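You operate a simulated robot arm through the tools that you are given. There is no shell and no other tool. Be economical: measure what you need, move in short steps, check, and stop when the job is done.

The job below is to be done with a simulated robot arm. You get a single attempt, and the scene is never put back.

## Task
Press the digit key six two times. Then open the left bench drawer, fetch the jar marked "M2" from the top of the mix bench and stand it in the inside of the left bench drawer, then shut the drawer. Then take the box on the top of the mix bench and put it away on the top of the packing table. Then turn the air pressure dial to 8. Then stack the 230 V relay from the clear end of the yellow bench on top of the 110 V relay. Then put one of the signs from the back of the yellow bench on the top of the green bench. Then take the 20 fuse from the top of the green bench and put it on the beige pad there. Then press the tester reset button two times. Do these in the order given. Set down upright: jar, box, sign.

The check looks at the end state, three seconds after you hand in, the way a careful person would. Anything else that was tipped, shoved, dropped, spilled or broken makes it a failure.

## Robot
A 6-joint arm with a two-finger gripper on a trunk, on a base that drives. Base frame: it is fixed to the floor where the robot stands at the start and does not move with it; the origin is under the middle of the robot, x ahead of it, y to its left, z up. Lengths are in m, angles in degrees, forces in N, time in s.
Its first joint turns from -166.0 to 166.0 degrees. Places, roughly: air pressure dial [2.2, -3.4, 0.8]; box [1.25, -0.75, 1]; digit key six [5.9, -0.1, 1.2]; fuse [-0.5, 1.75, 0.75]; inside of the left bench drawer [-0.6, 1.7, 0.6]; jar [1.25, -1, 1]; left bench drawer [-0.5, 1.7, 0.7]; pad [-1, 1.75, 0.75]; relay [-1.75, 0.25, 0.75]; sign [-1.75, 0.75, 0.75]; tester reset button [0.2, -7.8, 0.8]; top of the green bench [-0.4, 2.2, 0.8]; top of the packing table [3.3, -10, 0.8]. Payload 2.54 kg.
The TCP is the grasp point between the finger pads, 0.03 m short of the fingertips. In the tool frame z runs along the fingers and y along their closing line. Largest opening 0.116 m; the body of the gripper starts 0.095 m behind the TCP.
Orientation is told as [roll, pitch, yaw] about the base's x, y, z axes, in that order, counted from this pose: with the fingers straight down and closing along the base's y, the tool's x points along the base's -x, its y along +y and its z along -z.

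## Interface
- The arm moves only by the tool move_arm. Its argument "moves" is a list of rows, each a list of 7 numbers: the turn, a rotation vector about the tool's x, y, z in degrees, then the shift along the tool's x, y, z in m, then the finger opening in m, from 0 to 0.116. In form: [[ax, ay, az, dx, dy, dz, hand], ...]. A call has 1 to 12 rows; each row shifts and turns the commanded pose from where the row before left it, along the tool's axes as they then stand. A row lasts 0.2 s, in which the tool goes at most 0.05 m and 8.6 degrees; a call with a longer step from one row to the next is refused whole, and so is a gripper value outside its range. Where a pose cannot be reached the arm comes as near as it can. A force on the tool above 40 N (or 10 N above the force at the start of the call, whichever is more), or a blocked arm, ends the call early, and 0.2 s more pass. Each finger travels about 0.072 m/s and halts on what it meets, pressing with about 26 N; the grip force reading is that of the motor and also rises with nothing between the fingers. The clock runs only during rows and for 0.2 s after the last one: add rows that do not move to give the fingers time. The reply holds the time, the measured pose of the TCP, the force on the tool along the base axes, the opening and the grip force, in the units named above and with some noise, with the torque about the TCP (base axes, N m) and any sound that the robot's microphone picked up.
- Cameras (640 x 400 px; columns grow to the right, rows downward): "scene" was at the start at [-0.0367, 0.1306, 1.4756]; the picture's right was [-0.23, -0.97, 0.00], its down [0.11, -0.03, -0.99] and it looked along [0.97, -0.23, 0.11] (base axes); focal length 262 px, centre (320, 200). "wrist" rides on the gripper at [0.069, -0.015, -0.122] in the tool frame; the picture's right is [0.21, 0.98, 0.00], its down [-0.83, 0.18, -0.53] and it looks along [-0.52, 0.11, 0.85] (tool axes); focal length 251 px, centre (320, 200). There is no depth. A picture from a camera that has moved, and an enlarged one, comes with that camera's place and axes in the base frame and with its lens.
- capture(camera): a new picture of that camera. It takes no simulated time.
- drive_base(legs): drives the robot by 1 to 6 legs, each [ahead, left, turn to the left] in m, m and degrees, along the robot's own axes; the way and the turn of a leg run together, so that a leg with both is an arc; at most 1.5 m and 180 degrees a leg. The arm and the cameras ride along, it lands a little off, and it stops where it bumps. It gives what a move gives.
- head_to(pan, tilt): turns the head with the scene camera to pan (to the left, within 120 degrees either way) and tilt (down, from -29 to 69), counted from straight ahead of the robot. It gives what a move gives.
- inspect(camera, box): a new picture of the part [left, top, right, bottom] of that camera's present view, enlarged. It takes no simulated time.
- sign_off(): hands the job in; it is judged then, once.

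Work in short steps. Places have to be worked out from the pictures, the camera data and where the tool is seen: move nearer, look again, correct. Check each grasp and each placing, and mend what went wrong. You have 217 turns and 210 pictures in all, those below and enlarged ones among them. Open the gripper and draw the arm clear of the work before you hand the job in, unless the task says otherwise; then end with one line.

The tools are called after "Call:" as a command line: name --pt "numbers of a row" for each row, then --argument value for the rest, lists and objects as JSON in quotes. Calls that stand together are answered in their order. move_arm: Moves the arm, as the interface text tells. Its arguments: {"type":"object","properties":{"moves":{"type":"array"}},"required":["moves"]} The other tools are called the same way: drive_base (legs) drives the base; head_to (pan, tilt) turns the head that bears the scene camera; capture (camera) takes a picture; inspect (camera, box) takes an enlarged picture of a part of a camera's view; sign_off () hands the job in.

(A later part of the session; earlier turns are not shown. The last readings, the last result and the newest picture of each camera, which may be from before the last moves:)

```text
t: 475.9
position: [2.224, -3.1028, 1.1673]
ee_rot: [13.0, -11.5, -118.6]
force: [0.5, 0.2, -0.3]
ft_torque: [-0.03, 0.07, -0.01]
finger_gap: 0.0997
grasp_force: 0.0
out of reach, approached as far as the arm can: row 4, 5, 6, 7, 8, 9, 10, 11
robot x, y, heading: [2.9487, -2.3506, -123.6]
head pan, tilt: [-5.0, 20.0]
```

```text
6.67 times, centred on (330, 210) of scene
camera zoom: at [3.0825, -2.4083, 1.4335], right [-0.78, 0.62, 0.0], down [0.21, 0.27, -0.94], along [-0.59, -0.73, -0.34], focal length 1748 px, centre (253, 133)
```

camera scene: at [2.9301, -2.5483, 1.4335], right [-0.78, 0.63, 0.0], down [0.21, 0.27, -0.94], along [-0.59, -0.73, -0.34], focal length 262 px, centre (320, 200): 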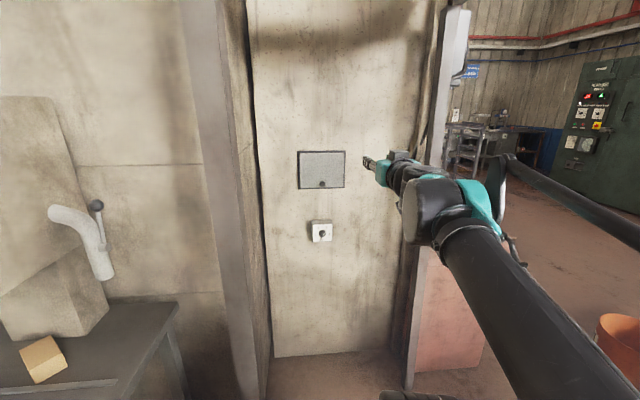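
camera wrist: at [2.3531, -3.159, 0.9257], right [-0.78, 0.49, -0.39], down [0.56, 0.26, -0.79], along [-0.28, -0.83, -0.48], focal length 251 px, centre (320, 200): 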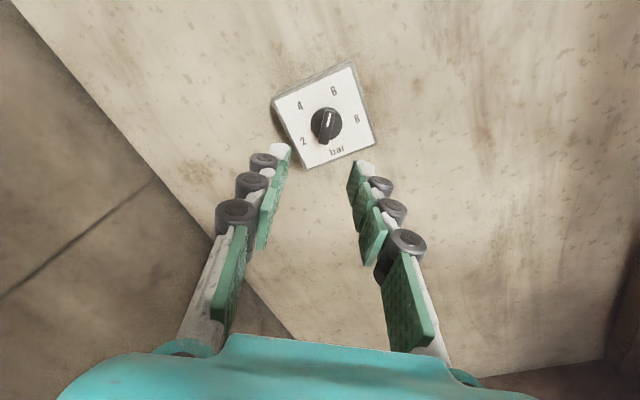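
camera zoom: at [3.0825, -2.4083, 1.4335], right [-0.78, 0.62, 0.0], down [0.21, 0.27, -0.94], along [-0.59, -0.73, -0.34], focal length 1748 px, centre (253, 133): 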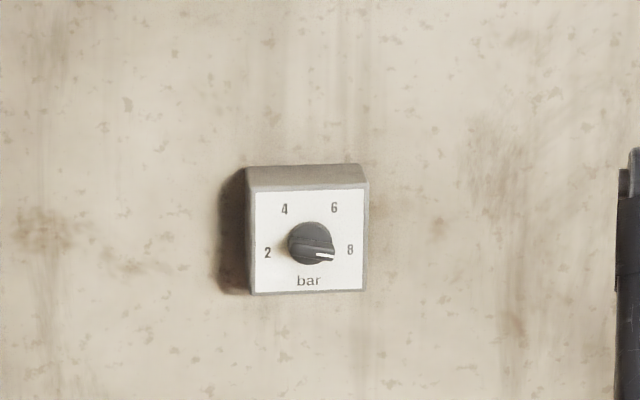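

Dial confirmed at 8. The arm was too extended to point down; pull it back toward the trunk.

Call:
move_arm --pt "0 0 0 0.045 0 0 0.1" --pt "0 0 0 0.045 0 0 0.1" --pt "0 0 0 0.045 0 0 0.1" --pt "0 0 0 0.045 0 0 0.1" --pt "0 0 0 0.045 0 0 0.1" --pt "0 0 0 0.045 0 0 0.1" --pt "0 0 0 0.045 0 -0.02 0.1"

```text
t: 477.5
position: [2.3685, -2.8253, 1.1224]
ee_rot: [12.9, -11.3, -118.5]
force: [-0.5, -0.3, -0.2]
ft_torque: [0.02, -0.07, 0.03]
finger_gap: 0.1
grasp_force: 0.1
robot x, y, heading: [2.949, -2.3539, -123.6]
head pan, tilt: [-5.0, 20.0]
```

Correct the leftover tilt (≈17°) and raise a bit.

Call:
move_arm --pt "6.35 5.7 0 0 0 0 0.1" --pt "6.35 5.7 0 0 0 0 0.1" --pt "0 0 0 0 0 -0.045 0.1" --pt "0 0 0 0 0 -0.045 0.1" --pt "0 0 0 0 0 -0.045 0.1" --pt "0 0 0 0 0 -0.045 0.1"

```text
t: 478.9
position: [2.352, -2.7802, 1.2945]
ee_rot: [12.4, -10.6, -118.4]
force: [0.8, -0.6, 1.0]
ft_torque: [0.02, -0.01, 0.01]
finger_gap: 0.0998
grasp_force: 0.1
out of reach, approached as far as the arm can: row 1, 2
robot x, y, heading: [2.9495, -2.3518, -123.7]
head pan, tilt: [-5.0, 20.0]
```

A wrist limit still blocks straightening. I probe the rotations separately to see which one is blocked.

Call:
move_arm --pt "0 6 0 0 0 0 0.1" --pt "0 0 0 0 0 0 0.1"

Call:
move_arm --pt "6 0 0 0 0 0 0.1" --pt "0 0 0 0 0 0 0.1"

Call:
move_arm --pt "0 0 8 0 0 0 0.1" --pt "0 0 8 0 0 0 0.1" --pt "0 0 0 0 0 0 0.1"

```text
t: 479.5
position: [2.3522, -2.7827, 1.2938]
ee_rot: [15.1, -6.9, -117.7]
force: [0.1, 0.4, 0.5]
ft_torque: [0.02, 0.01, -0.03]
finger_gap: 0.1
grasp_force: 0.1
out of reach, approached as far as the arm can: row 1
robot x, y, heading: [2.9481, -2.3499, -123.6]
head pan, tilt: [-5.0, 20.0]
```

```text
t: 480.1
position: [2.353, -2.7835, 1.2942]
ee_rot: [12.9, -9.8, -118.3]
force: [-0.3, -0.3, 0.0]
ft_torque: [0.02, -0.01, -0.03]
finger_gap: 0.0999
grasp_force: 0.1
out of reach, approached as far as the arm can: row 1
robot x, y, heading: [2.952, -2.3508, -123.8]
head pan, tilt: [-5.0, 20.0]
```

```text
t: 480.9
position: [2.3525, -2.7838, 1.2955]
ee_rot: [15.0, -5.9, -134.0]
force: [0.3, -0.1, -0.6]
ft_torque: [0.0, 0.0, 0.01]
finger_gap: 0.0998
grasp_force: 0.0
robot x, y, heading: [2.9496, -2.3532, -123.9]
head pan, tilt: [-5.0, 20.0]
```

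The tilt can't drop below ~16°. Look at the arm's configuration.

Call:
head_to --pan -25 --tilt 0

Call:
capture --camera "scene"

```text
t: 481.7
position: [2.3521, -2.7838, 1.2956]
ee_rot: [15.1, -5.9, -133.9]
force: [0.9, 0.3, 1.2]
ft_torque: [0.01, -0.02, 0.03]
finger_gap: 0.0998
grasp_force: 0.0
robot x, y, heading: [2.9476, -2.3556, -124.0]
head pan, tilt: [-25.0, 0.0]
```

```text
79 pictures are left
camera scene: at [3.0635, -2.3827, 1.4657], right [-0.52, 0.85, 0.0], down [0.0, 0.0, -1.0], along [-0.85, -0.52, 0.0], focal length 262 px, centre (320, 200)
```

scene: 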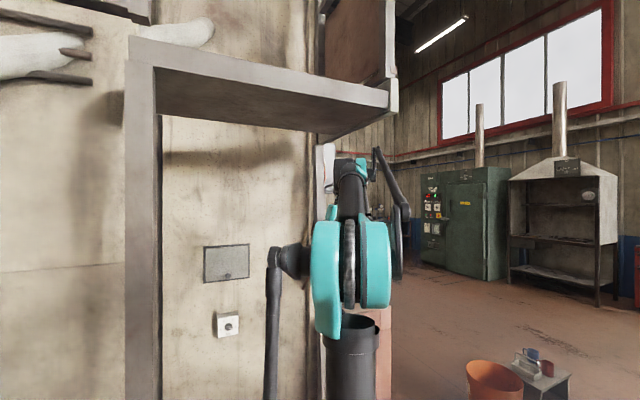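

I move the hand back to the starting-type pose (in front, z≈1.45), where straight-down should be easy, and then straighten it.

Call:
move_arm --pt "0 0 0 0.0244 0.0326 -0.022 0.1" --pt "0 0 0 0.0244 0.0326 -0.022 0.1" --pt "0 0 0 0.0244 0.0326 -0.022 0.1" --pt "0 0 0 0.0244 0.0326 -0.022 0.1" --pt "0 0 0 0.0244 0.0326 -0.022 0.1" --pt "0 0 0 0.0244 0.0326 -0.022 0.1" --pt "0 0 0 0.0244 0.0326 -0.022 0.1"

Call:
move_arm --pt "6 3 0 0 0 0 0.1" --pt "6 3 0 0 0 0 0.1" --pt "0 0 0 0 0 0 0.1"

```text
t: 483.3
position: [2.6086, -2.7571, 1.4854]
ee_rot: [15.4, -6.0, -133.8]
force: [-0.7, -0.1, -0.1]
ft_torque: [0.0, -0.05, 0.04]
finger_gap: 0.1002
grasp_force: 0.1
out of reach, approached as far as the arm can: row 7
robot x, y, heading: [2.9484, -2.3525, -123.5]
head pan, tilt: [-25.0, 0.0]
```

```text
t: 484.1
position: [2.605, -2.7541, 1.4862]
ee_rot: [16.2, -1.7, -133.1]
force: [-0.5, -0.5, -0.3]
ft_torque: [0.01, 0.0, -0.01]
finger_gap: 0.1001
grasp_force: 0.1
out of reach, approached as far as the arm can: row 1, 2
robot x, y, heading: [2.9486, -2.356, -123.7]
head pan, tilt: [-25.0, 0.0]
```

The wrist seems flipped: its roll joint sits at a limit. I'll undo this by bringing the tool nearly in line with the forearm and circling it round. First pitch the tool up to about 25° below horizontal.

Call:
move_arm --pt "0 0 -4.7 0 0 0 0.1" --pt "0 0 -4.7 0 0 0 0.1" --pt "0 -8.2 0 0 0 0 0.1" --pt "0 -8.2 0 0 0 0 0.1" --pt "0 -8.2 0 0 0 0 0.1" --pt "0 -8.2 0 0 0 0 0.1" --pt "0 -8.2 0 0 0 0 0.1" --pt "0 -8.2 0 0 0 0 0.1" --pt "0 -8.2 0 0 0 0 0.1" --pt "0 -8.2 0 0 0 0 0.1"

```text
t: 486.3
position: [2.6016, -2.7548, 1.4843]
ee_rot: [39.2, -65.0, -159.4]
force: [0.6, -0.7, 0.1]
ft_torque: [0.0, -0.01, 0.06]
finger_gap: 0.1
grasp_force: 0.0
robot x, y, heading: [2.9521, -2.3574, -123.9]
head pan, tilt: [-25.0, 0.0]
```

Now move to the alignment area (0.53 m from the arm axis, z≈1.13).

Call:
move_arm --pt "0 0 0 0.0289 -0.0039 0.037 0.1" --pt "0 0 0 0.0289 -0.0039 0.037 0.1" --pt "0 0 0 0.0289 -0.0039 0.037 0.1" --pt "0 0 0 0.0289 -0.0039 0.037 0.1" --pt "0 0 0 0.0289 -0.0039 0.037 0.1" --pt "0 0 0 0.0289 -0.0039 0.037 0.1" --pt "0 0 0 0.0289 -0.0039 0.037 0.1" --pt "0 0 0 0.0289 -0.0039 0.037 0.1" --pt "0 0 0 0.0289 -0.0039 0.037 0.1"

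Call:
head_to --pan -8 --tilt 12

Call:
capture --camera "scene"

```text
t: 488.3
position: [2.5177, -2.9652, 1.1313]
ee_rot: [39.5, -64.9, -159.1]
force: [0.2, 0.5, 0.1]
ft_torque: [0.0, 0.01, -0.03]
finger_gap: 0.0999
grasp_force: 0.0
out of reach, approached as far as the arm can: row 7, 8, 9
robot x, y, heading: [2.9519, -2.3497, -123.5]
head pan, tilt: [-25.0, 0.0]
```

```text
t: 489.1
position: [2.5177, -2.9655, 1.1325]
ee_rot: [39.4, -64.9, -159.1]
force: [-0.1, 0.4, 0.1]
ft_torque: [0.02, -0.03, 0.0]
finger_gap: 0.0998
grasp_force: 0.0
robot x, y, heading: [2.9515, -2.3526, -123.8]
head pan, tilt: [-8.0, 12.0]
```

```text
78 pictures are left
camera scene: at [3.0784, -2.4054, 1.4466], right [-0.75, 0.66, 0.0], down [0.14, 0.15, -0.98], along [-0.65, -0.73, -0.21], focal length 262 px, centre (320, 200)
```

scene: 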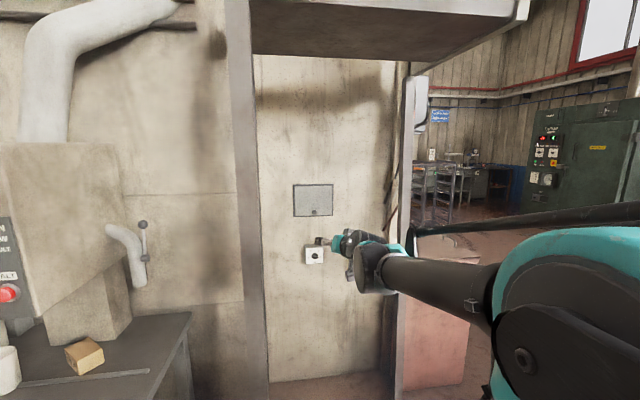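

Circle the tool: left, up, and back, then straight down through the forearm axis.

Call:
move_arm --pt "-7 0 0 0 0 0 0.1" --pt "-7 0 0 0 0 0 0.1" --pt "-7 0 0 0 0 0 0.1" --pt "0 -7 0 0 0 0 0.1" --pt "0 -7 0 0 0 0 0.1" --pt "0 -7 0 0 0 0 0.1" --pt "0 -7 0 0 0 0 0.1" --pt "0 -7 0 0 0 0 0.1" --pt "7 0 0 0 0 0 0.1" --pt "7 0 0 0 0 0 0.1" --pt "7 0 0 0 0 0 0.1"

Call:
move_arm --pt "0 7.5 0 0 0 0 0.1" --pt "0 7.5 0 0 0 0 0.1" --pt "0 7.5 0 0 0 0 0.1" --pt "0 7.5 0 0 0 0 0.1" --pt "0 7.5 0 0 0 0 0.1" --pt "0 7.5 0 0 0 0 0.1" --pt "0 7.5 0 0 0 0 0.1" --pt "0 7.5 0 0 0 0 0.1"

```text
t: 491.5
position: [2.5196, -2.9677, 1.1311]
ee_rot: [113.4, -60.4, 119.8]
force: [-1.3, -0.6, -0.4]
ft_torque: [-0.13, 0.04, 0.1]
finger_gap: 0.1001
grasp_force: 0.0
robot x, y, heading: [2.9482, -2.352, -123.5]
head pan, tilt: [-8.0, 12.0]
```

```text
t: 493.3
position: [2.6764, -3.0211, 1.1295]
ee_rot: [39.7, -45.7, -159.2]
force: [0.7, 0.2, 0.3]
ft_torque: [-0.02, -0.01, 0.03]
finger_gap: 0.0998
grasp_force: 0.0
out of reach, approached as far as the arm can: row 3, 4, 5, 6, 7, 8
robot x, y, heading: [2.9516, -2.3538, -123.8]
head pan, tilt: [-8.0, 12.0]
```

Check whether this unlocked it: raise and pull back, then pitch down.

Call:
move_arm --pt "0 0 0 -0.035 0 -0.03 0.1" --pt "0 0 0 -0.035 0 -0.03 0.1" --pt "0 0 0 -0.035 0 -0.03 0.1" --pt "0 0 0 -0.035 0 -0.03 0.1" --pt "0 0 0 -0.035 0 -0.03 0.1" --pt "0 8 0 0 0 -0.02 0.1" --pt "0 8 0 0 0 -0.02 0.1" --pt "0 8 0 0 0 -0.02 0.1" --pt "0 8 0 0 0 0 0.1" --pt "0 8 0 0 0 0 0.1"

```text
t: 495.5
position: [2.8388, -2.9206, 1.3642]
ee_rot: [30.8, -30.9, -145.2]
force: [0.4, -0.2, 0.9]
ft_torque: [-0.01, 0.03, 0.04]
finger_gap: 0.1001
grasp_force: 0.0
out of reach, approached as far as the arm can: row 1, 2, 3, 4, 5, 6, 7, 8, 9, 10
robot x, y, heading: [2.9507, -2.351, -123.5]
head pan, tilt: [-8.0, 12.0]
```

Probe: try levelling the roll about the tool axis.

Call:
move_arm --pt "0 0 7 0 0 0 0.1" --pt "0 0 7 0 0 0 0.1" --pt "0 0 7 0 0 0 0.1" --pt "0 0 5 0 0 0 0.1"

Call:
move_arm --pt "0 8 0 0 0 0 0.1" --pt "0 8 0 0 0 0 0.1" --pt "0 8 0 0 0 0 0.1" --pt "0 8 0 0 0 0 0.1"

Call:
capture --camera "scene"

```text
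t: 496.5
position: [2.8367, -2.9192, 1.363]
ee_rot: [40.0, -15.7, -168.4]
force: [0.8, 0.7, 0.1]
ft_torque: [-0.01, -0.01, 0.01]
finger_gap: 0.1
grasp_force: 0.2
robot x, y, heading: [2.9512, -2.3498, -123.5]
head pan, tilt: [-8.0, 12.0]
```

```text
t: 497.5
position: [2.8366, -2.9204, 1.3629]
ee_rot: [40.0, -15.8, -168.3]
force: [-0.3, 0.2, 0.1]
ft_torque: [-0.01, 0.03, 0.04]
finger_gap: 0.1001
grasp_force: 0.0
out of reach, approached as far as the arm can: row 1, 2, 3, 4
robot x, y, heading: [2.9494, -2.3491, -123.5]
head pan, tilt: [-8.0, 12.0]
```

```text
77 pictures are left
camera scene: at [3.0785, -2.4054, 1.4466], right [-0.75, 0.66, 0.0], down [0.14, 0.16, -0.98], along [-0.65, -0.73, -0.21], focal length 262 px, centre (320, 200)
```

scene: 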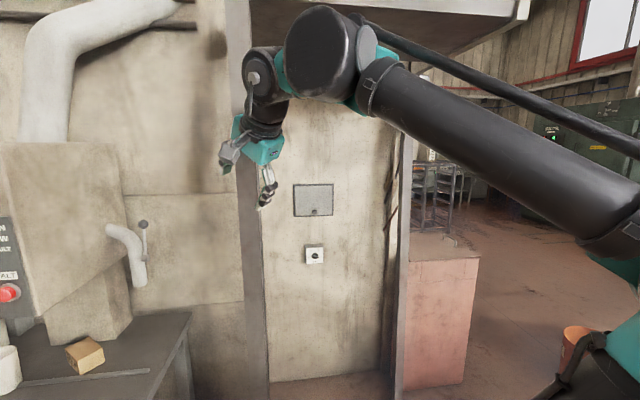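

I bring the hand to a comfortable spot straight ahead (0.48 m from the arm axis, z≈1.25) before trying to straighten again.

Call:
drive_base --legs '[[-0.5, 0, 0]]'

Call:
move_arm --pt "0 0 0 -0.0331 -0.0214 0.0161 0.1" --pt "0 0 0 -0.0331 -0.0214 0.0161 0.1" --pt "0 0 0 -0.0331 -0.0214 0.0161 0.1" --pt "0 0 0 -0.0331 -0.0214 0.0161 0.1" --pt "0 0 0 -0.0331 -0.0214 0.0161 0.1" --pt "0 0 0 -0.0331 -0.0214 0.0161 0.1" --pt "0 0 0 -0.0331 -0.0214 0.0161 0.1"

```text
t: 500.4
position: [3.1047, -2.5095, 1.3638]
ee_rot: [39.9, -15.7, -169.3]
force: [0.4, 0.5, -0.3]
ft_torque: [-0.01, -0.02, 0.0]
finger_gap: 0.0999
grasp_force: 0.0
robot x, y, heading: [3.2262, -1.9427, -124.4]
head pan, tilt: [-8.0, 12.0]
```

```text
t: 502.1
position: [3.0801, -2.493, 1.2454]
ee_rot: [40.2, -17.2, -170.5]
force: [-0.3, 0.8, 0.0]
ft_torque: [-0.01, 0.0, -0.01]
finger_gap: 0.0998
grasp_force: 0.0
out of reach, approached as far as the arm can: row 1, 2, 3, 4, 5, 6, 7
robot x, y, heading: [3.2284, -1.944, -124.3]
head pan, tilt: [-8.0, 12.0]
```

The evidence (it cannot move right; 14–16° constant lean) says joint 1 sits at its -166° limit with the arm folded over its shoulder. I swing the hand to the left side, away from that limit, and see if the tool can then be straightened.

Call:
move_arm --pt "-1.77 4.02 -4.79 0.0393 0.0145 -0.0023 0.1" --pt "-1.77 4.02 -4.79 0.0393 0.0145 -0.0023 0.1" --pt "-1.77 4.02 -4.79 0.0393 0.0145 -0.0023 0.1" --pt "-1.77 4.02 -4.79 0.0393 0.0145 -0.0023 0.1" --pt "-1.77 4.02 -4.79 0.0393 0.0145 -0.0023 0.1" --pt "-1.77 4.02 -4.79 0.0393 0.0145 -0.0023 0.1" --pt "-1.77 4.02 -4.79 0.0393 0.0145 -0.0023 0.1" --pt "-1.77 4.02 -4.79 0.0393 0.0145 -0.0023 0.1"

Call:
head_to --pan 40 --tilt 0

Call:
capture --camera "scene"

```text
t: 503.9
position: [3.4325, -2.341, 1.2499]
ee_rot: [40.1, -16.2, -117.5]
force: [0.6, -1.1, 0.2]
ft_torque: [0.03, 0.0, -0.02]
finger_gap: 0.1
grasp_force: 0.0
out of reach, approached as far as the arm can: row 1, 2, 3, 4, 5, 6, 7, 8
robot x, y, heading: [3.2256, -1.9417, -124.5]
head pan, tilt: [-8.0, 12.0]
```

```text
t: 505.0
position: [3.4314, -2.3401, 1.2511]
ee_rot: [40.1, -16.2, -117.5]
force: [-0.4, 0.0, 0.0]
ft_torque: [0.02, -0.02, -0.05]
finger_gap: 0.0999
grasp_force: 0.1
robot x, y, heading: [3.2272, -1.9426, -124.6]
head pan, tilt: [40.0, 0.0]
```

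```text
76 pictures are left
camera scene: at [3.4255, -2.0198, 1.4658], right [-1.0, -0.09, 0.0], down [0.0, 0.0, -1.0], along [0.09, -1.0, 0.0], focal length 262 px, centre (320, 200)
```

scene: 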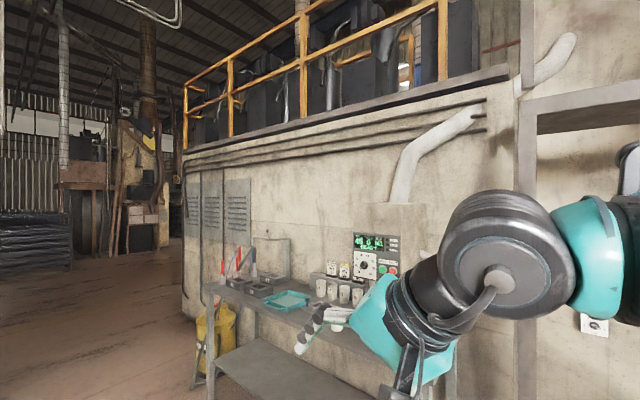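

The forearm is actually in front; only the tool leans far left. Try straightening here (≈43° rotation).

Call:
move_arm --pt "7.78 3.52 0 0 0 0 0.1" --pt "7.78 3.52 0 0 0 0 0.1" --pt "7.78 3.52 0 0 0 0 0.1" --pt "7.78 3.52 0 0 0 0 0.1" --pt "7.78 3.52 0 0 0 0 0.1" --pt "0 0 0 0 0 0 0.1"

Call:
capture --camera "scene"

```text
t: 506.4
position: [3.462, -2.2598, 1.2499]
ee_rot: [3.1, -15.8, -114.6]
force: [0.4, 0.4, 0.4]
ft_torque: [0.03, -0.02, -0.02]
finger_gap: 0.0998
grasp_force: 0.2
out of reach, approached as far as the arm can: row 1, 2, 3, 4, 5
robot x, y, heading: [3.2269, -1.9442, -124.5]
head pan, tilt: [40.0, 0.0]
```

```text
75 pictures are left
camera scene: at [3.4255, -2.0198, 1.4658], right [-1.0, -0.1, 0.0], down [0.0, 0.0, -1.0], along [0.1, -1.0, 0.0], focal length 262 px, centre (320, 200)
```

scene: 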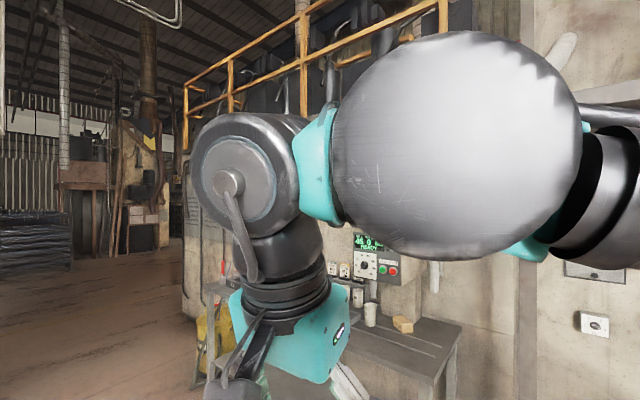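

Residual lean is ~16° about the tool's y axis. Try removing it here.

Call:
move_arm --pt "1.5 7.9 0 0 0 0 0.1" --pt "1.5 7.9 0 0 0 0 0.1" --pt "0 0 0 0 0 0 0.1"

```text
t: 507.2
position: [3.4619, -2.2598, 1.25]
ee_rot: [3.1, -15.7, -114.6]
force: [1.0, 0.2, 0.0]
ft_torque: [-0.01, 0.03, 0.02]
finger_gap: 0.0998
grasp_force: 0.0
out of reach, approached as far as the arm can: row 1, 2
robot x, y, heading: [3.2297, -1.9468, -124.5]
head pan, tilt: [40.0, 0.0]
```

I now understand it: the forearm-roll joint (J4) is at its ±164° end in the flipped wrist solution. To un-flip I must take the tool straight through the forearm axis, then round its left side to down, keeping the wrist centre fixed. Step 1: swing up to 50° below horizontal.

Call:
move_arm --pt "-7.5 2.95 0 0.0124 0.0314 0 0.1" --pt "-7.5 2.95 0 0.0124 0.0314 0 0.1" --pt "-7.5 2.95 0 0.0124 0.0314 0 0.1" --pt "-7.5 2.95 0 0.0124 0.0314 0 0.1" --pt "-7.5 2.95 0 0.0124 0.0314 0 0.1"

Call:
capture --camera "scene"

```text
t: 508.4
position: [3.6322, -2.1927, 1.2867]
ee_rot: [40.6, -3.3, -110.1]
force: [-0.3, -1.3, -0.4]
ft_torque: [0.01, -0.03, 0.0]
finger_gap: 0.1
grasp_force: 0.1
out of reach, approached as far as the arm can: row 1, 2, 3, 4, 5
robot x, y, heading: [3.23, -1.9454, -124.2]
head pan, tilt: [40.0, 0.0]
```

```text
74 pictures are left
camera scene: at [3.4255, -2.0199, 1.4658], right [-1.0, -0.1, 0.0], down [0.0, 0.0, -1.0], along [0.1, -1.0, 0.0], focal length 262 px, centre (320, 200)
```

scene: 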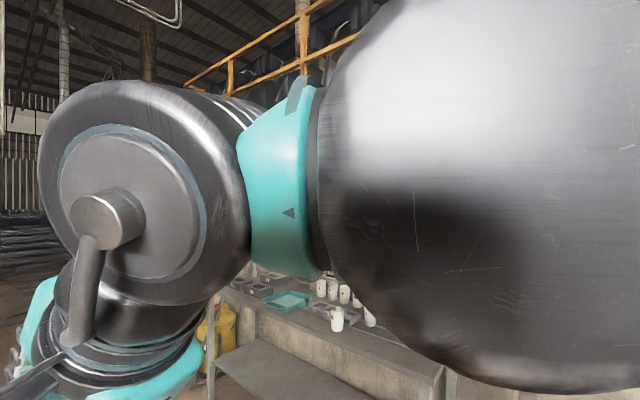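

The arm is too near the camera head here; I swing it back clockwise toward the front (57°) before continuing.

Call:
move_arm --pt "0.3 -3.38 3.94 -0.0469 0.0065 0.0091 0.1" --pt "0.3 -3.38 3.94 -0.0469 0.0065 0.0091 0.1" --pt "0.3 -3.38 3.94 -0.0469 0.0065 0.0091 0.1" --pt "0.3 -3.38 3.94 -0.0469 0.0065 0.0091 0.1" --pt "0.3 -3.38 3.94 -0.0469 0.0065 0.0091 0.1" --pt "0.3 -3.38 3.94 -0.0469 0.0065 0.0091 0.1" --pt "0.3 -3.38 3.94 -0.0469 0.0065 0.0091 0.1" --pt "0.3 -3.38 3.94 -0.0469 0.0065 0.0091 0.1" --pt "0.3 -3.38 3.94 -0.0469 0.0065 0.0091 0.1" --pt "0.3 -3.38 3.94 -0.0469 0.0065 0.0091 0.1" --pt "0.3 -3.38 3.94 -0.0469 0.0065 0.0091 0.1" --pt "0.3 -3.38 3.94 -0.0469 0.0065 0.0091 0.1"

Call:
head_to --pan 0 --tilt 5

Call:
capture --camera "scene"

```text
t: 511.0
position: [3.3199, -2.6381, 1.2798]
ee_rot: [39.5, -3.4, -171.7]
force: [0.2, 0.8, 0.8]
ft_torque: [-0.04, 0.02, -0.04]
finger_gap: 0.1002
grasp_force: 0.0
out of reach, approached as far as the arm can: row 1
robot x, y, heading: [3.2288, -1.9455, -124.6]
head pan, tilt: [40.0, 0.0]
```

```text
t: 512.1
position: [3.3219, -2.6384, 1.2779]
ee_rot: [39.5, -3.4, -171.6]
force: [0.1, -0.6, -0.1]
ft_torque: [0.04, 0.02, 0.05]
finger_gap: 0.1001
grasp_force: 0.0
robot x, y, heading: [3.2282, -1.9463, -124.5]
head pan, tilt: [0.0, 5.0]
```

```text
73 pictures are left
camera scene: at [3.365, -2.006, 1.4579], right [-0.82, 0.57, 0.0], down [0.05, 0.07, -1.0], along [-0.56, -0.82, -0.09], focal length 262 px, centre (320, 200)
```

scene: 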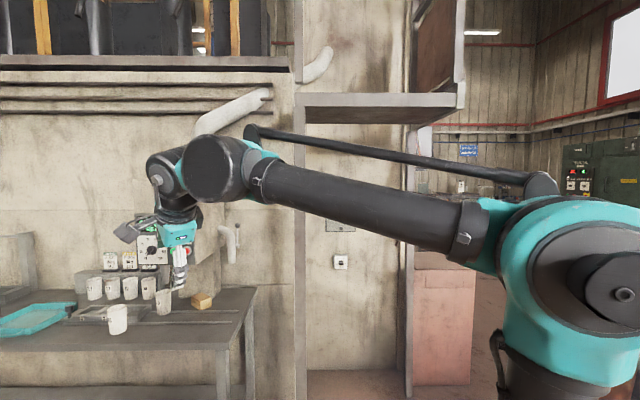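

Clear view: forearm points ~60° left-forward, slightly up; wrist centre ≈(3.31,-2.49,1.46). Step 2: sweep the tool straight through the forearm axis to 25° above it, biased slightly left.

Call:
move_arm --pt "-7.39 3.3 0 0.0138 0.031 0 0.1" --pt "-7.39 3.3 0 0.0138 0.031 0 0.1" --pt "-7.39 3.3 0 0.0138 0.031 0 0.1" --pt "-7.39 3.3 0 0.0138 0.031 0 0.1" --pt "-7.39 3.3 0 0.0138 0.031 0 0.1" --pt "-7.39 3.3 0 0.0138 0.031 0 0.1" --pt "-7.39 3.3 0 0.0138 0.031 0 0.1" --pt "-7.39 3.3 0 0.0138 0.031 0 0.1" --pt "-7.39 3.3 0 0.0138 0.031 0 0.1" --pt "-7.39 3.3 0 0.0138 0.031 0 0.1" --pt "-7.39 3.3 0 0.0138 0.031 0 0.1"

Call:
capture --camera "scene"

```text
t: 514.5
position: [3.4375, -2.6847, 1.5612]
ee_rot: [115.9, 3.6, -143.4]
force: [0.7, 0.7, -0.6]
ft_torque: [0.0, 0.03, 0.02]
finger_gap: 0.1002
grasp_force: 0.2
out of reach, approached as far as the arm can: row 7, 8
robot x, y, heading: [3.2245, -1.9454, -124.6]
head pan, tilt: [0.0, 5.0]
```

```text
72 pictures are left
camera scene: at [3.3648, -2.0059, 1.4579], right [-0.82, 0.57, 0.0], down [0.05, 0.07, -1.0], along [-0.56, -0.82, -0.09], focal length 262 px, centre (320, 200)
```

scene: 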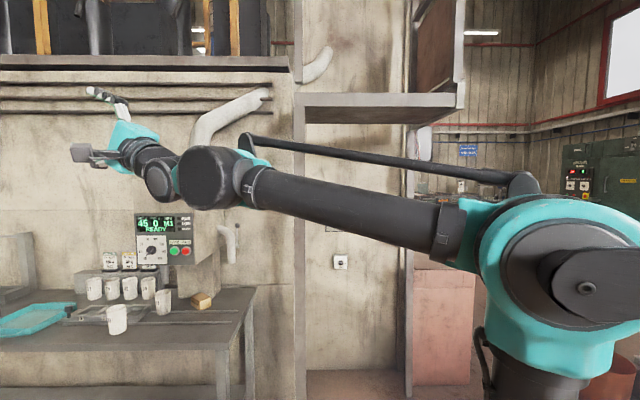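

It passed through. Step 3: circle via the left side to 25° below the forearm axis.

Call:
move_arm --pt "4.78 4.78 0 0.02 -0.02 0 0.1" --pt "4.78 4.78 0 0.02 -0.02 0 0.1" --pt "4.78 4.78 0 0.02 -0.02 0 0.1" --pt "4.78 4.78 0 0.02 -0.02 0 0.1" --pt "5.16 -4.75 0 -0.0199 -0.0216 0 0.1" --pt "5.16 -4.75 0 -0.0199 -0.0216 0 0.1" --pt "5.16 -4.75 0 -0.0199 -0.0216 0 0.1" --pt "5.16 -4.75 0 -0.0199 -0.0216 0 0.1" --pt "5.16 -4.75 0 -0.0199 -0.0216 0 0.1"

```text
t: 516.5
position: [3.4511, -2.7165, 1.3875]
ee_rot: [80.8, -5.4, -150.5]
force: [2.0, 2.5, -0.9]
ft_torque: [0.0, -0.12, -0.2]
finger_gap: 0.1001
grasp_force: 0.1
out of reach, approached as far as the arm can: row 6, 7, 8
robot x, y, heading: [3.227, -1.9454, -124.8]
head pan, tilt: [0.0, 5.0]
```

Now rotate down to vertical (81°).

Call:
move_arm --pt "8.06 0.77 0 0.0032 -0.0338 0 0.1" --pt "8.06 0.77 0 0.0032 -0.0338 0 0.1" --pt "8.06 0.77 0 0.0032 -0.0338 0 0.1" --pt "8.06 0.77 0 0.0032 -0.0338 0 0.1" --pt "8.06 0.77 0 0.0032 -0.0338 0 0.1" --pt "8.06 0.77 0 0.0032 -0.0338 0 0.1" --pt "8.06 0.77 0 0.0032 -0.0338 0 0.1" --pt "8.06 0.77 0 0.0032 -0.0338 0 0.1" --pt "8.06 0.77 0 0.0032 -0.0338 0 0.1" --pt "8.06 0.77 0 0.0032 -0.0338 0 0.1"

Call:
capture --camera "scene"

```text
t: 518.7
position: [3.3492, -2.5159, 1.1688]
ee_rot: [-0.2, 1.4, -145.8]
force: [0.3, -0.6, 0.9]
ft_torque: [-0.02, 0.05, -0.04]
finger_gap: 0.1
grasp_force: 0.0
robot x, y, heading: [3.2248, -1.941, -124.6]
head pan, tilt: [0.0, 5.0]
```

```text
71 pictures are left
camera scene: at [3.3649, -2.0059, 1.4579], right [-0.82, 0.57, 0.0], down [0.05, 0.07, -1.0], along [-0.56, -0.82, -0.09], focal length 262 px, centre (320, 200)
```

scene: 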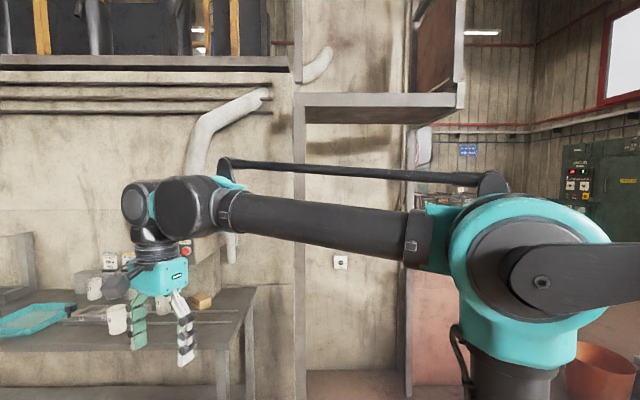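

Un-flipped: tool is straight down again. I bring the arm to the front travel pose and head for the yellow bench.

Call:
move_arm --pt "0 0 -7.07 0 0 0 0.1" --pt "0 0 -7.07 0 0 0 0.1" --pt "0 -1.4 -7.07 0 0 0 0.1"

Call:
move_arm --pt "0 0 0 -0.0216 -0.0389 -0.0118 0.1" --pt "0 0 0 -0.0216 -0.0389 -0.0118 0.1" --pt "0 0 0 -0.0216 -0.0389 -0.0118 0.1" --pt "0 0 0 -0.0216 -0.0389 -0.0118 0.1" --pt "0 0 0 -0.0216 -0.0389 -0.0118 0.1" --pt "0 0 0 -0.0216 -0.0389 -0.0118 0.1" --pt "0 0 0 -0.0216 -0.0389 -0.0118 0.1" --pt "0 0 0 -0.0216 -0.0389 -0.0118 0.1" --pt "0 0 0 -0.0216 -0.0389 -0.0118 0.1" --pt "0 0 0 -0.0216 -0.0389 -0.0118 0.1" --pt "0 0 0 -0.0216 -0.0389 -0.0118 0.1"

Call:
drive_base --legs '[[-1.0, 0, 0], [0, -1.5, 0], [0, -1.5, 0]]'

```text
t: 519.5
position: [3.3481, -2.5151, 1.1685]
ee_rot: [0.2, -0.1, -124.4]
force: [-1.0, 0.1, -0.2]
ft_torque: [-0.02, 0.03, 0.01]
finger_gap: 0.0998
grasp_force: 0.1
robot x, y, heading: [3.2255, -1.9455, -124.5]
head pan, tilt: [0.0, 5.0]
```

```text
t: 521.9
position: [2.8589, -2.4639, 1.2976]
ee_rot: [0.4, -0.2, -124.6]
force: [0.7, 0.4, 0.7]
ft_torque: [-0.01, 0.03, 0.01]
finger_gap: 0.1005
grasp_force: 0.0
robot x, y, heading: [3.2246, -1.942, -124.4]
head pan, tilt: [0.0, 5.0]
```

```text
t: 541.1
position: [0.9093, -0.0683, 1.2975]
ee_rot: [0.3, -0.1, -121.4]
force: [-0.1, -0.1, -0.3]
ft_torque: [0.03, 0.0, 0.02]
finger_gap: 0.1003
grasp_force: 0.0
robot x, y, heading: [1.2489, 0.4743, -121.4]
head pan, tilt: [0.0, 5.0]
```

Call:
drive_base --legs '[[0, -0.5, 0], [0, 0, -92.6], [0.4, 0.87, 0], [0.4, 0.87, 0]]'

Call:
head_to --pan 0 --tilt 25

Call:
capture --camera "scene"

```text
t: 556.9
position: [-1.3114, 0.1443, 1.2964]
ee_rot: [0.3, 0.0, 146.4]
force: [0.1, 0.2, 0.1]
ft_torque: [-0.02, 0.01, 0.02]
finger_gap: 0.1
grasp_force: 0.1
robot x, y, heading: [-0.7832, -0.2143, 146.6]
head pan, tilt: [0.0, 5.0]
```

```text
t: 557.7
position: [-1.312, 0.1446, 1.2976]
ee_rot: [0.3, -0.1, 146.4]
force: [-0.1, -0.4, 0.3]
ft_torque: [0.04, -0.02, 0.0]
finger_gap: 0.1004
grasp_force: 0.0
robot x, y, heading: [-0.7879, -0.2147, 146.4]
head pan, tilt: [0.0, 25.0]
```

```text
70 pictures are left
camera scene: at [-0.8451, -0.3536, 1.4255], right [0.55, 0.83, 0.0], down [0.35, -0.23, -0.91], along [-0.76, 0.5, -0.42], focal length 262 px, centre (320, 200)
```

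scene: 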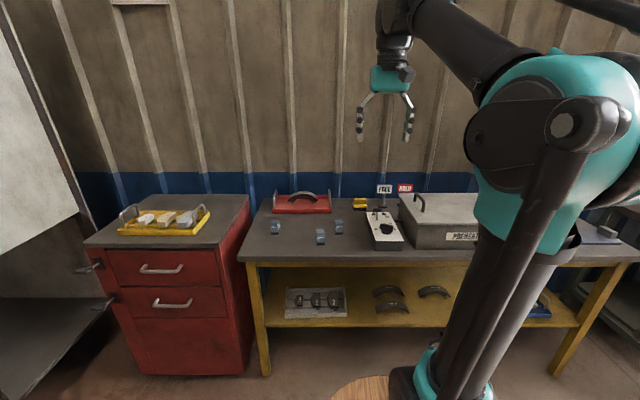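

Enlarge the relays and the signs.

Call:
inspect --camera "scene" --box '[255, 175, 425, 270]'

Call:
capture --camera "wrist"

```text
3.76 times, centred on (340, 222) of scene
camera zoom: at [-0.8451, -0.3536, 1.4255], right [0.55, 0.83, 0.0], down [0.35, -0.23, -0.91], along [-0.76, 0.5, -0.42], focal length 987 px, centre (245, 115)
```

zoom: 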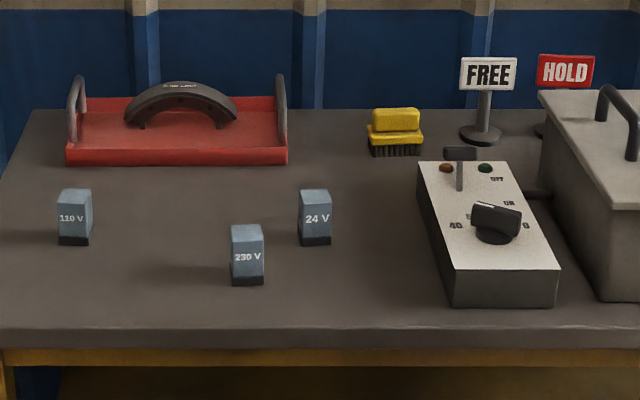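

```text
68 pictures are left
camera wrist: at [-1.2436, 0.1194, 1.4206], right [-0.36, -0.93, 0.01], down [-0.79, 0.31, 0.54], along [-0.5, 0.19, -0.84], focal length 251 px, centre (320, 200)
```

wrist: 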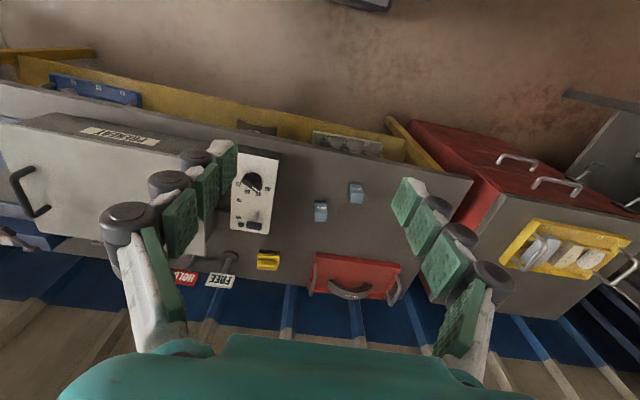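

Relays: 110 V at (-1.789,0.027), 230 V at (-1.611,0.153), 24 V at (-1.631,0.262); bench top z≈0.80. Move above the 230 V relay.

Call:
move_arm --pt "0 0 0 -0.0282 0.0176 0.0309 0.08" --pt "0 0 0 -0.0282 0.0176 0.0309 0.08" --pt "0 0 0 -0.0282 0.0176 0.0309 0.08" --pt "0 0 0 -0.0282 0.0176 0.0309 0.08" --pt "0 0 0 -0.0282 0.0176 0.0309 0.08" --pt "0 0 0 -0.0282 0.0176 0.0309 0.08" --pt "0 0 0 -0.0282 0.0176 0.0309 0.08" --pt "0 0 0 -0.0282 0.0176 0.0309 0.08" --pt "0 0 0 -0.0282 0.0176 0.0309 0.08" --pt "0 0 0 0 0 0 0.08"

Call:
capture --camera "wrist"

```text
t: 559.9
position: [-1.6123, 0.1504, 1.0184]
ee_rot: [0.3, 0.0, 146.4]
force: [0.4, 0.2, 0.1]
ft_torque: [0.0, 0.01, -0.01]
finger_gap: 0.0802
grasp_force: 0.1
robot x, y, heading: [-0.7817, -0.2149, 146.8]
head pan, tilt: [0.0, 25.0]
```

```text
67 pictures are left
camera wrist: at [-1.5454, 0.1256, 1.1423], right [-0.36, -0.93, 0.01], down [-0.79, 0.31, 0.54], along [-0.5, 0.19, -0.84], focal length 251 px, centre (320, 200)
```

wrist: 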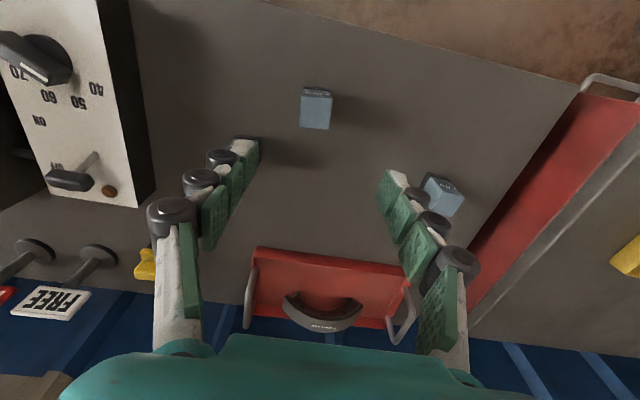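

230 V relay is right below. Enlarge both relays for orientation.

Call:
inspect --camera "wrist" --box '[280, 70, 480, 230]'

```text
2.50 times, centred on (380, 150) of wrist
camera zoom: at [-1.5454, 0.1256, 1.1423], right [-0.36, -0.93, 0.01], down [-0.79, 0.31, 0.54], along [-0.5, 0.19, -0.84], focal length 629 px, centre (170, 325)
```

zoom: 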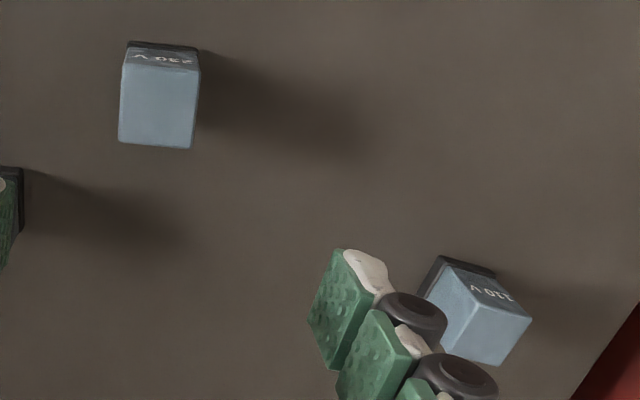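

230 V relay: centre (-1.607,0.154), width axis bearing 244.5°; 110 V: centre (-1.788,0.029), axis ≈233°. Rotate 8°, nudge, and descend onto the 230 V relay.

Call:
move_arm --pt "0 0 -8 0.002 0 0 0.064" --pt "0 0 0 0.0 -0.006 0.04 0.064" --pt "0 0 0 0 0 0.045 0.064" --pt "0 0 0 0 0 0.045 0.064" --pt "0 0 0 0 0 0.03 0.064" --pt "0 0 0 0 0 0.015 0.064" --pt "0 0 0 0 0 0 0.064"

Call:
inspect --camera "wrist" --box '[180, 60, 460, 280]'

```text
t: 561.5
position: [-1.6078, 0.153, 0.8457]
ee_rot: [0.2, -0.1, 154.4]
force: [-0.4, 0.1, 0.4]
ft_torque: [-0.01, 0.01, 0.0]
finger_gap: 0.064
grasp_force: 0.0
robot x, y, heading: [-0.7843, -0.2147, 146.8]
head pan, tilt: [0.0, 25.0]
```

```text
1.82 times, centred on (320, 170) of wrist
camera zoom: at [-1.5373, 0.1376, 0.9683], right [-0.23, -0.97, 0.0], down [-0.82, 0.2, 0.54], along [-0.52, 0.12, -0.84], focal length 457 px, centre (320, 254)
```

zoom: 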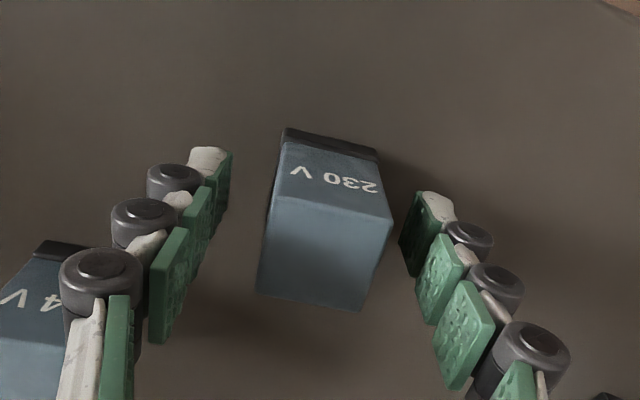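

Aligned. Close and lift.

Call:
move_arm --pt "0 0 0 0 0 0.004 0.05" --pt "0 0 0 0 0 0 0.035" --pt "0 0 0 0 0 0 0.025" --pt "0 0 0 0 0 0 0.025" --pt "0 0 0 0 0 -0.02 0.025" --pt "0 0 0 0 0 -0.04 0.025" --pt "0 0 0 0 0 -0.04 0.025"

Call:
inspect --camera "wrist" --box '[180, 60, 460, 280]'

```text
t: 563.1
position: [-1.6065, 0.1545, 0.9412]
ee_rot: [0.3, -0.1, 154.4]
force: [0.2, -0.4, -0.2]
ft_torque: [-0.04, -0.03, -0.01]
finger_gap: 0.033
grasp_force: 26.0
robot x, y, heading: [-0.7846, -0.2159, 146.7]
head pan, tilt: [0.0, 25.0]
```

```text
1.82 times, centred on (320, 170) of wrist
camera zoom: at [-1.536, 0.1394, 1.0654], right [-0.23, -0.97, 0.01], down [-0.82, 0.2, 0.54], along [-0.52, 0.12, -0.84], focal length 457 px, centre (320, 254)
```

zoom: 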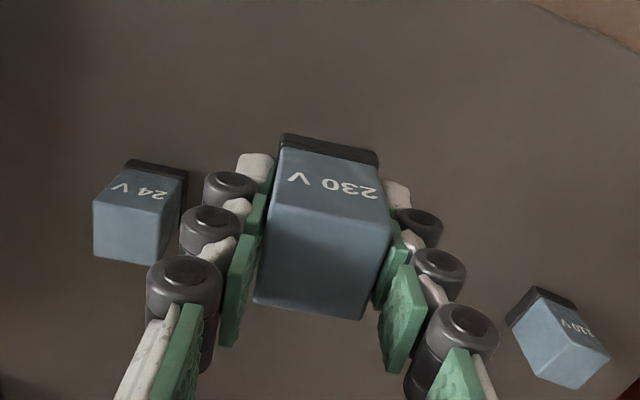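

Relay held, 24 V untouched. Rise, rotate -11.5° and move over the 110 V relay.

Call:
move_arm --pt "0 0 5.75 0 0 -0.035 0.025" --pt "0 0 5.75 0 0 0 0.025" --pt "0 0 0 -0.0138 0.0419 0 0.025" --pt "0 0 0 -0.0138 0.0419 0 0.025" --pt "0 0 0 -0.0138 0.0419 0 0.025" --pt "0 0 0 -0.0138 0.0419 0 0.025" --pt "0 0 0 -0.0138 0.0419 0 0.025" --pt "0 0 0 0 0 0 0.025"

Call:
inspect --camera "wrist" --box '[180, 40, 460, 260]'

Call:
inspect --camera "scene" --box '[235, 170, 335, 250]'

```text
t: 564.9
position: [-1.7885, 0.0294, 0.979]
ee_rot: [0.4, -0.1, 142.9]
force: [0.2, -0.5, -1.5]
ft_torque: [0.02, -0.03, 0.04]
finger_gap: 0.0332
grasp_force: 26.4
robot x, y, heading: [-0.782, -0.2169, 146.4]
head pan, tilt: [0.0, 25.0]
```

```text
1.82 times, centred on (320, 150) of wrist
camera zoom: at [-1.7225, 0.0011, 1.1027], right [-0.42, -0.91, 0.01], down [-0.77, 0.36, 0.54], along [-0.49, 0.22, -0.84], focal length 457 px, centre (320, 291)
```

zoom: 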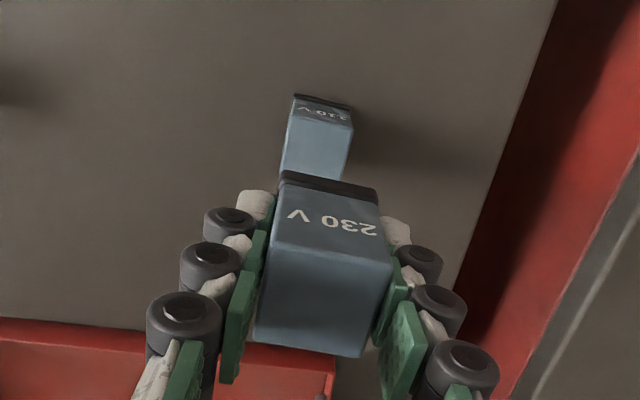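

```text
5.00 times, centred on (285, 210) of scene
camera zoom: at [-0.8451, -0.3537, 1.4254], right [0.55, 0.83, 0.0], down [0.35, -0.23, -0.91], along [-0.76, 0.5, -0.42], focal length 1311 px, centre (495, 150)
```

zoom: 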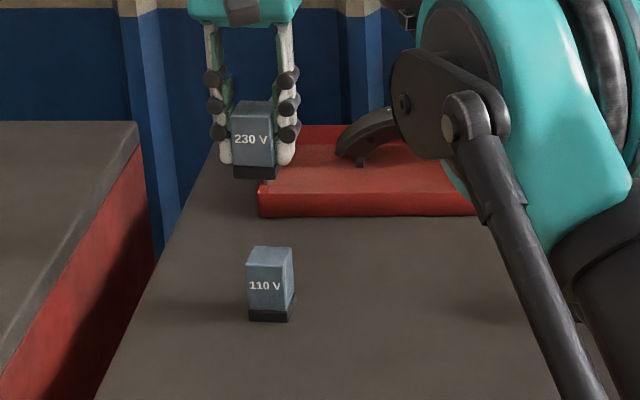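

Relays are parallel and aligned within 2–3 mm. Descend 6 cm, then feel.

Call:
move_arm --pt "0 0 0 0.0015 0 0.03 0.025" --pt "0 0 0 0 0 0.03 0.025" --pt "0 0 0 0 0 0 0.025"

Call:
inspect --camera "scene" --box '[255, 180, 315, 240]'

```text
t: 565.7
position: [-1.7883, 0.0306, 0.9169]
ee_rot: [0.3, 0.0, 143.0]
force: [-0.4, 0.3, -0.6]
ft_torque: [0.02, -0.01, -0.01]
finger_gap: 0.0329
grasp_force: 25.9
robot x, y, heading: [-0.7856, -0.2136, 146.3]
head pan, tilt: [0.0, 25.0]
```

```text
6.67 times, centred on (285, 210) of scene
camera zoom: at [-0.8452, -0.3537, 1.4254], right [0.55, 0.83, 0.0], down [0.35, -0.23, -0.91], along [-0.76, 0.5, -0.42], focal length 1748 px, centre (553, 133)
```

zoom: 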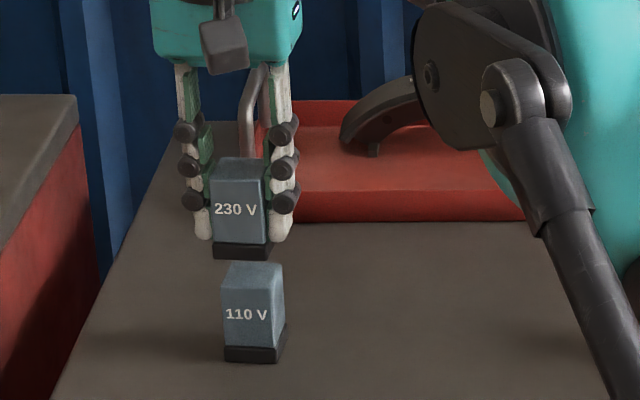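

Laterally aligned. Lower in small steps to contact.

Call:
move_arm --pt "0 0 0 0 0 0.006 0.025" --pt "0 0 0 0 0 0.003 0.025" --pt "0 0 0 0 0 0 0.025"

Call:
inspect --camera "scene" --box '[255, 180, 315, 240]'

```text
t: 566.5
position: [-1.7878, 0.0304, 0.9081]
ee_rot: [0.2, -0.1, 142.9]
force: [-0.4, 0.0, -0.3]
ft_torque: [0.01, 0.0, -0.01]
finger_gap: 0.0332
grasp_force: 26.3
robot x, y, heading: [-0.7852, -0.2105, 146.6]
head pan, tilt: [0.0, 25.0]
```

```text
6.67 times, centred on (285, 210) of scene
camera zoom: at [-0.8452, -0.3537, 1.4254], right [0.55, 0.83, 0.0], down [0.35, -0.23, -0.91], along [-0.76, 0.5, -0.42], focal length 1748 px, centre (553, 133)
```

zoom: 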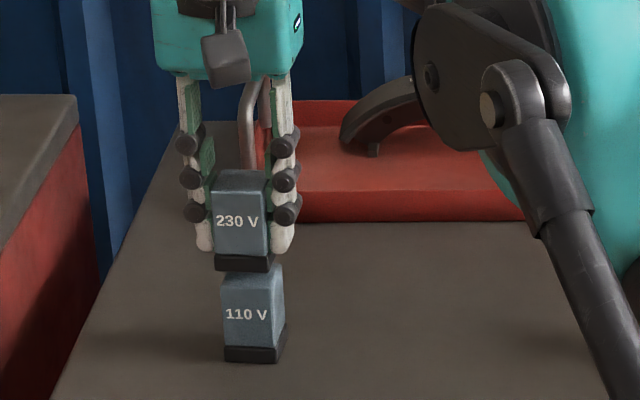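

Call:
move_arm --pt "0 0 0 0 0 0.003 0.025" --pt "0 0 0 0 0 0.002 0.025" --pt "0 0 0 0 0 0 0.025"

```text
t: 567.3
position: [-1.7891, 0.0297, 0.9022]
ee_rot: [0.4, -0.1, 143.0]
force: [-0.4, -0.5, -0.8]
ft_torque: [-0.01, -0.01, 0.02]
finger_gap: 0.0331
grasp_force: 26.1
robot x, y, heading: [-0.7856, -0.2138, 146.3]
head pan, tilt: [0.0, 25.0]
```

Call:
move_arm --pt "0 0 0 0 0 0.002 0.025" --pt "0 0 0 0 0 0.002 0.025" --pt "0 0 0 0 0 0 0.025"

```text
t: 568.1
position: [-1.7871, 0.0296, 0.9]
ee_rot: [0.2, -0.1, 143.0]
force: [-1.4, 0.3, 4.8]
ft_torque: [0.1, 0.05, 0.01]
finger_gap: 0.0328
grasp_force: 26.3
robot x, y, heading: [-0.7822, -0.2135, 146.5]
head pan, tilt: [0.0, 25.0]
```

Contact (~6 N). Open gently and rise straight up.

Call:
move_arm --pt "0 0 0 0 0 0 0.038" --pt "0 0 0 0 0 0 0.046" --pt "0 0 0 0 0 0 0.055" --pt "0 0 0 0 0 0 0.06" --pt "0 0 0 0 0 -0.02 0.06" --pt "0 0 0 0 0 -0.04 0.06" --pt "0 0 0 0 0 -0.045 0.07" --pt "0 0 0 0 0 -0.045 0.08"

Call:
inspect --camera "scene" --box '[255, 180, 315, 240]'

Call:
capture --camera "wrist"

```text
t: 569.9
position: [-1.7878, 0.0279, 1.0527]
ee_rot: [0.2, -0.1, 142.9]
force: [0.8, -0.3, -0.5]
ft_torque: [0.03, 0.04, -0.01]
finger_gap: 0.0799
grasp_force: 0.1
robot x, y, heading: [-0.7855, -0.2124, 146.4]
head pan, tilt: [0.0, 25.0]
```

```text
6.67 times, centred on (285, 210) of scene
camera zoom: at [-0.8451, -0.3537, 1.4254], right [0.55, 0.83, 0.0], down [0.35, -0.23, -0.91], along [-0.76, 0.5, -0.42], focal length 1748 px, centre (553, 133)
```

zoom: 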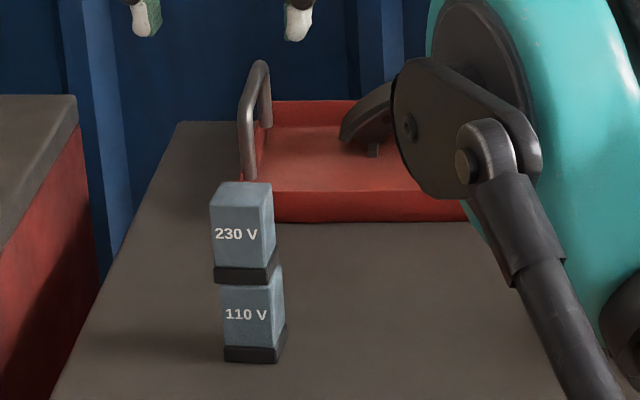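

```text
58 pictures are left
camera wrist: at [-1.7221, -0.0017, 1.1748], right [-0.42, -0.91, 0.01], down [-0.77, 0.36, 0.54], along [-0.49, 0.22, -0.84], focal length 251 px, centre (320, 200)
```

wrist: 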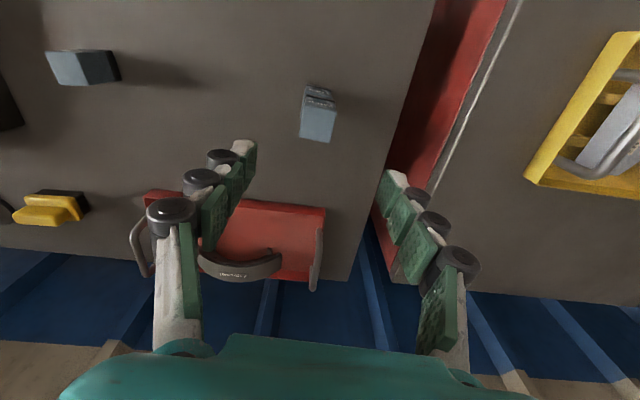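

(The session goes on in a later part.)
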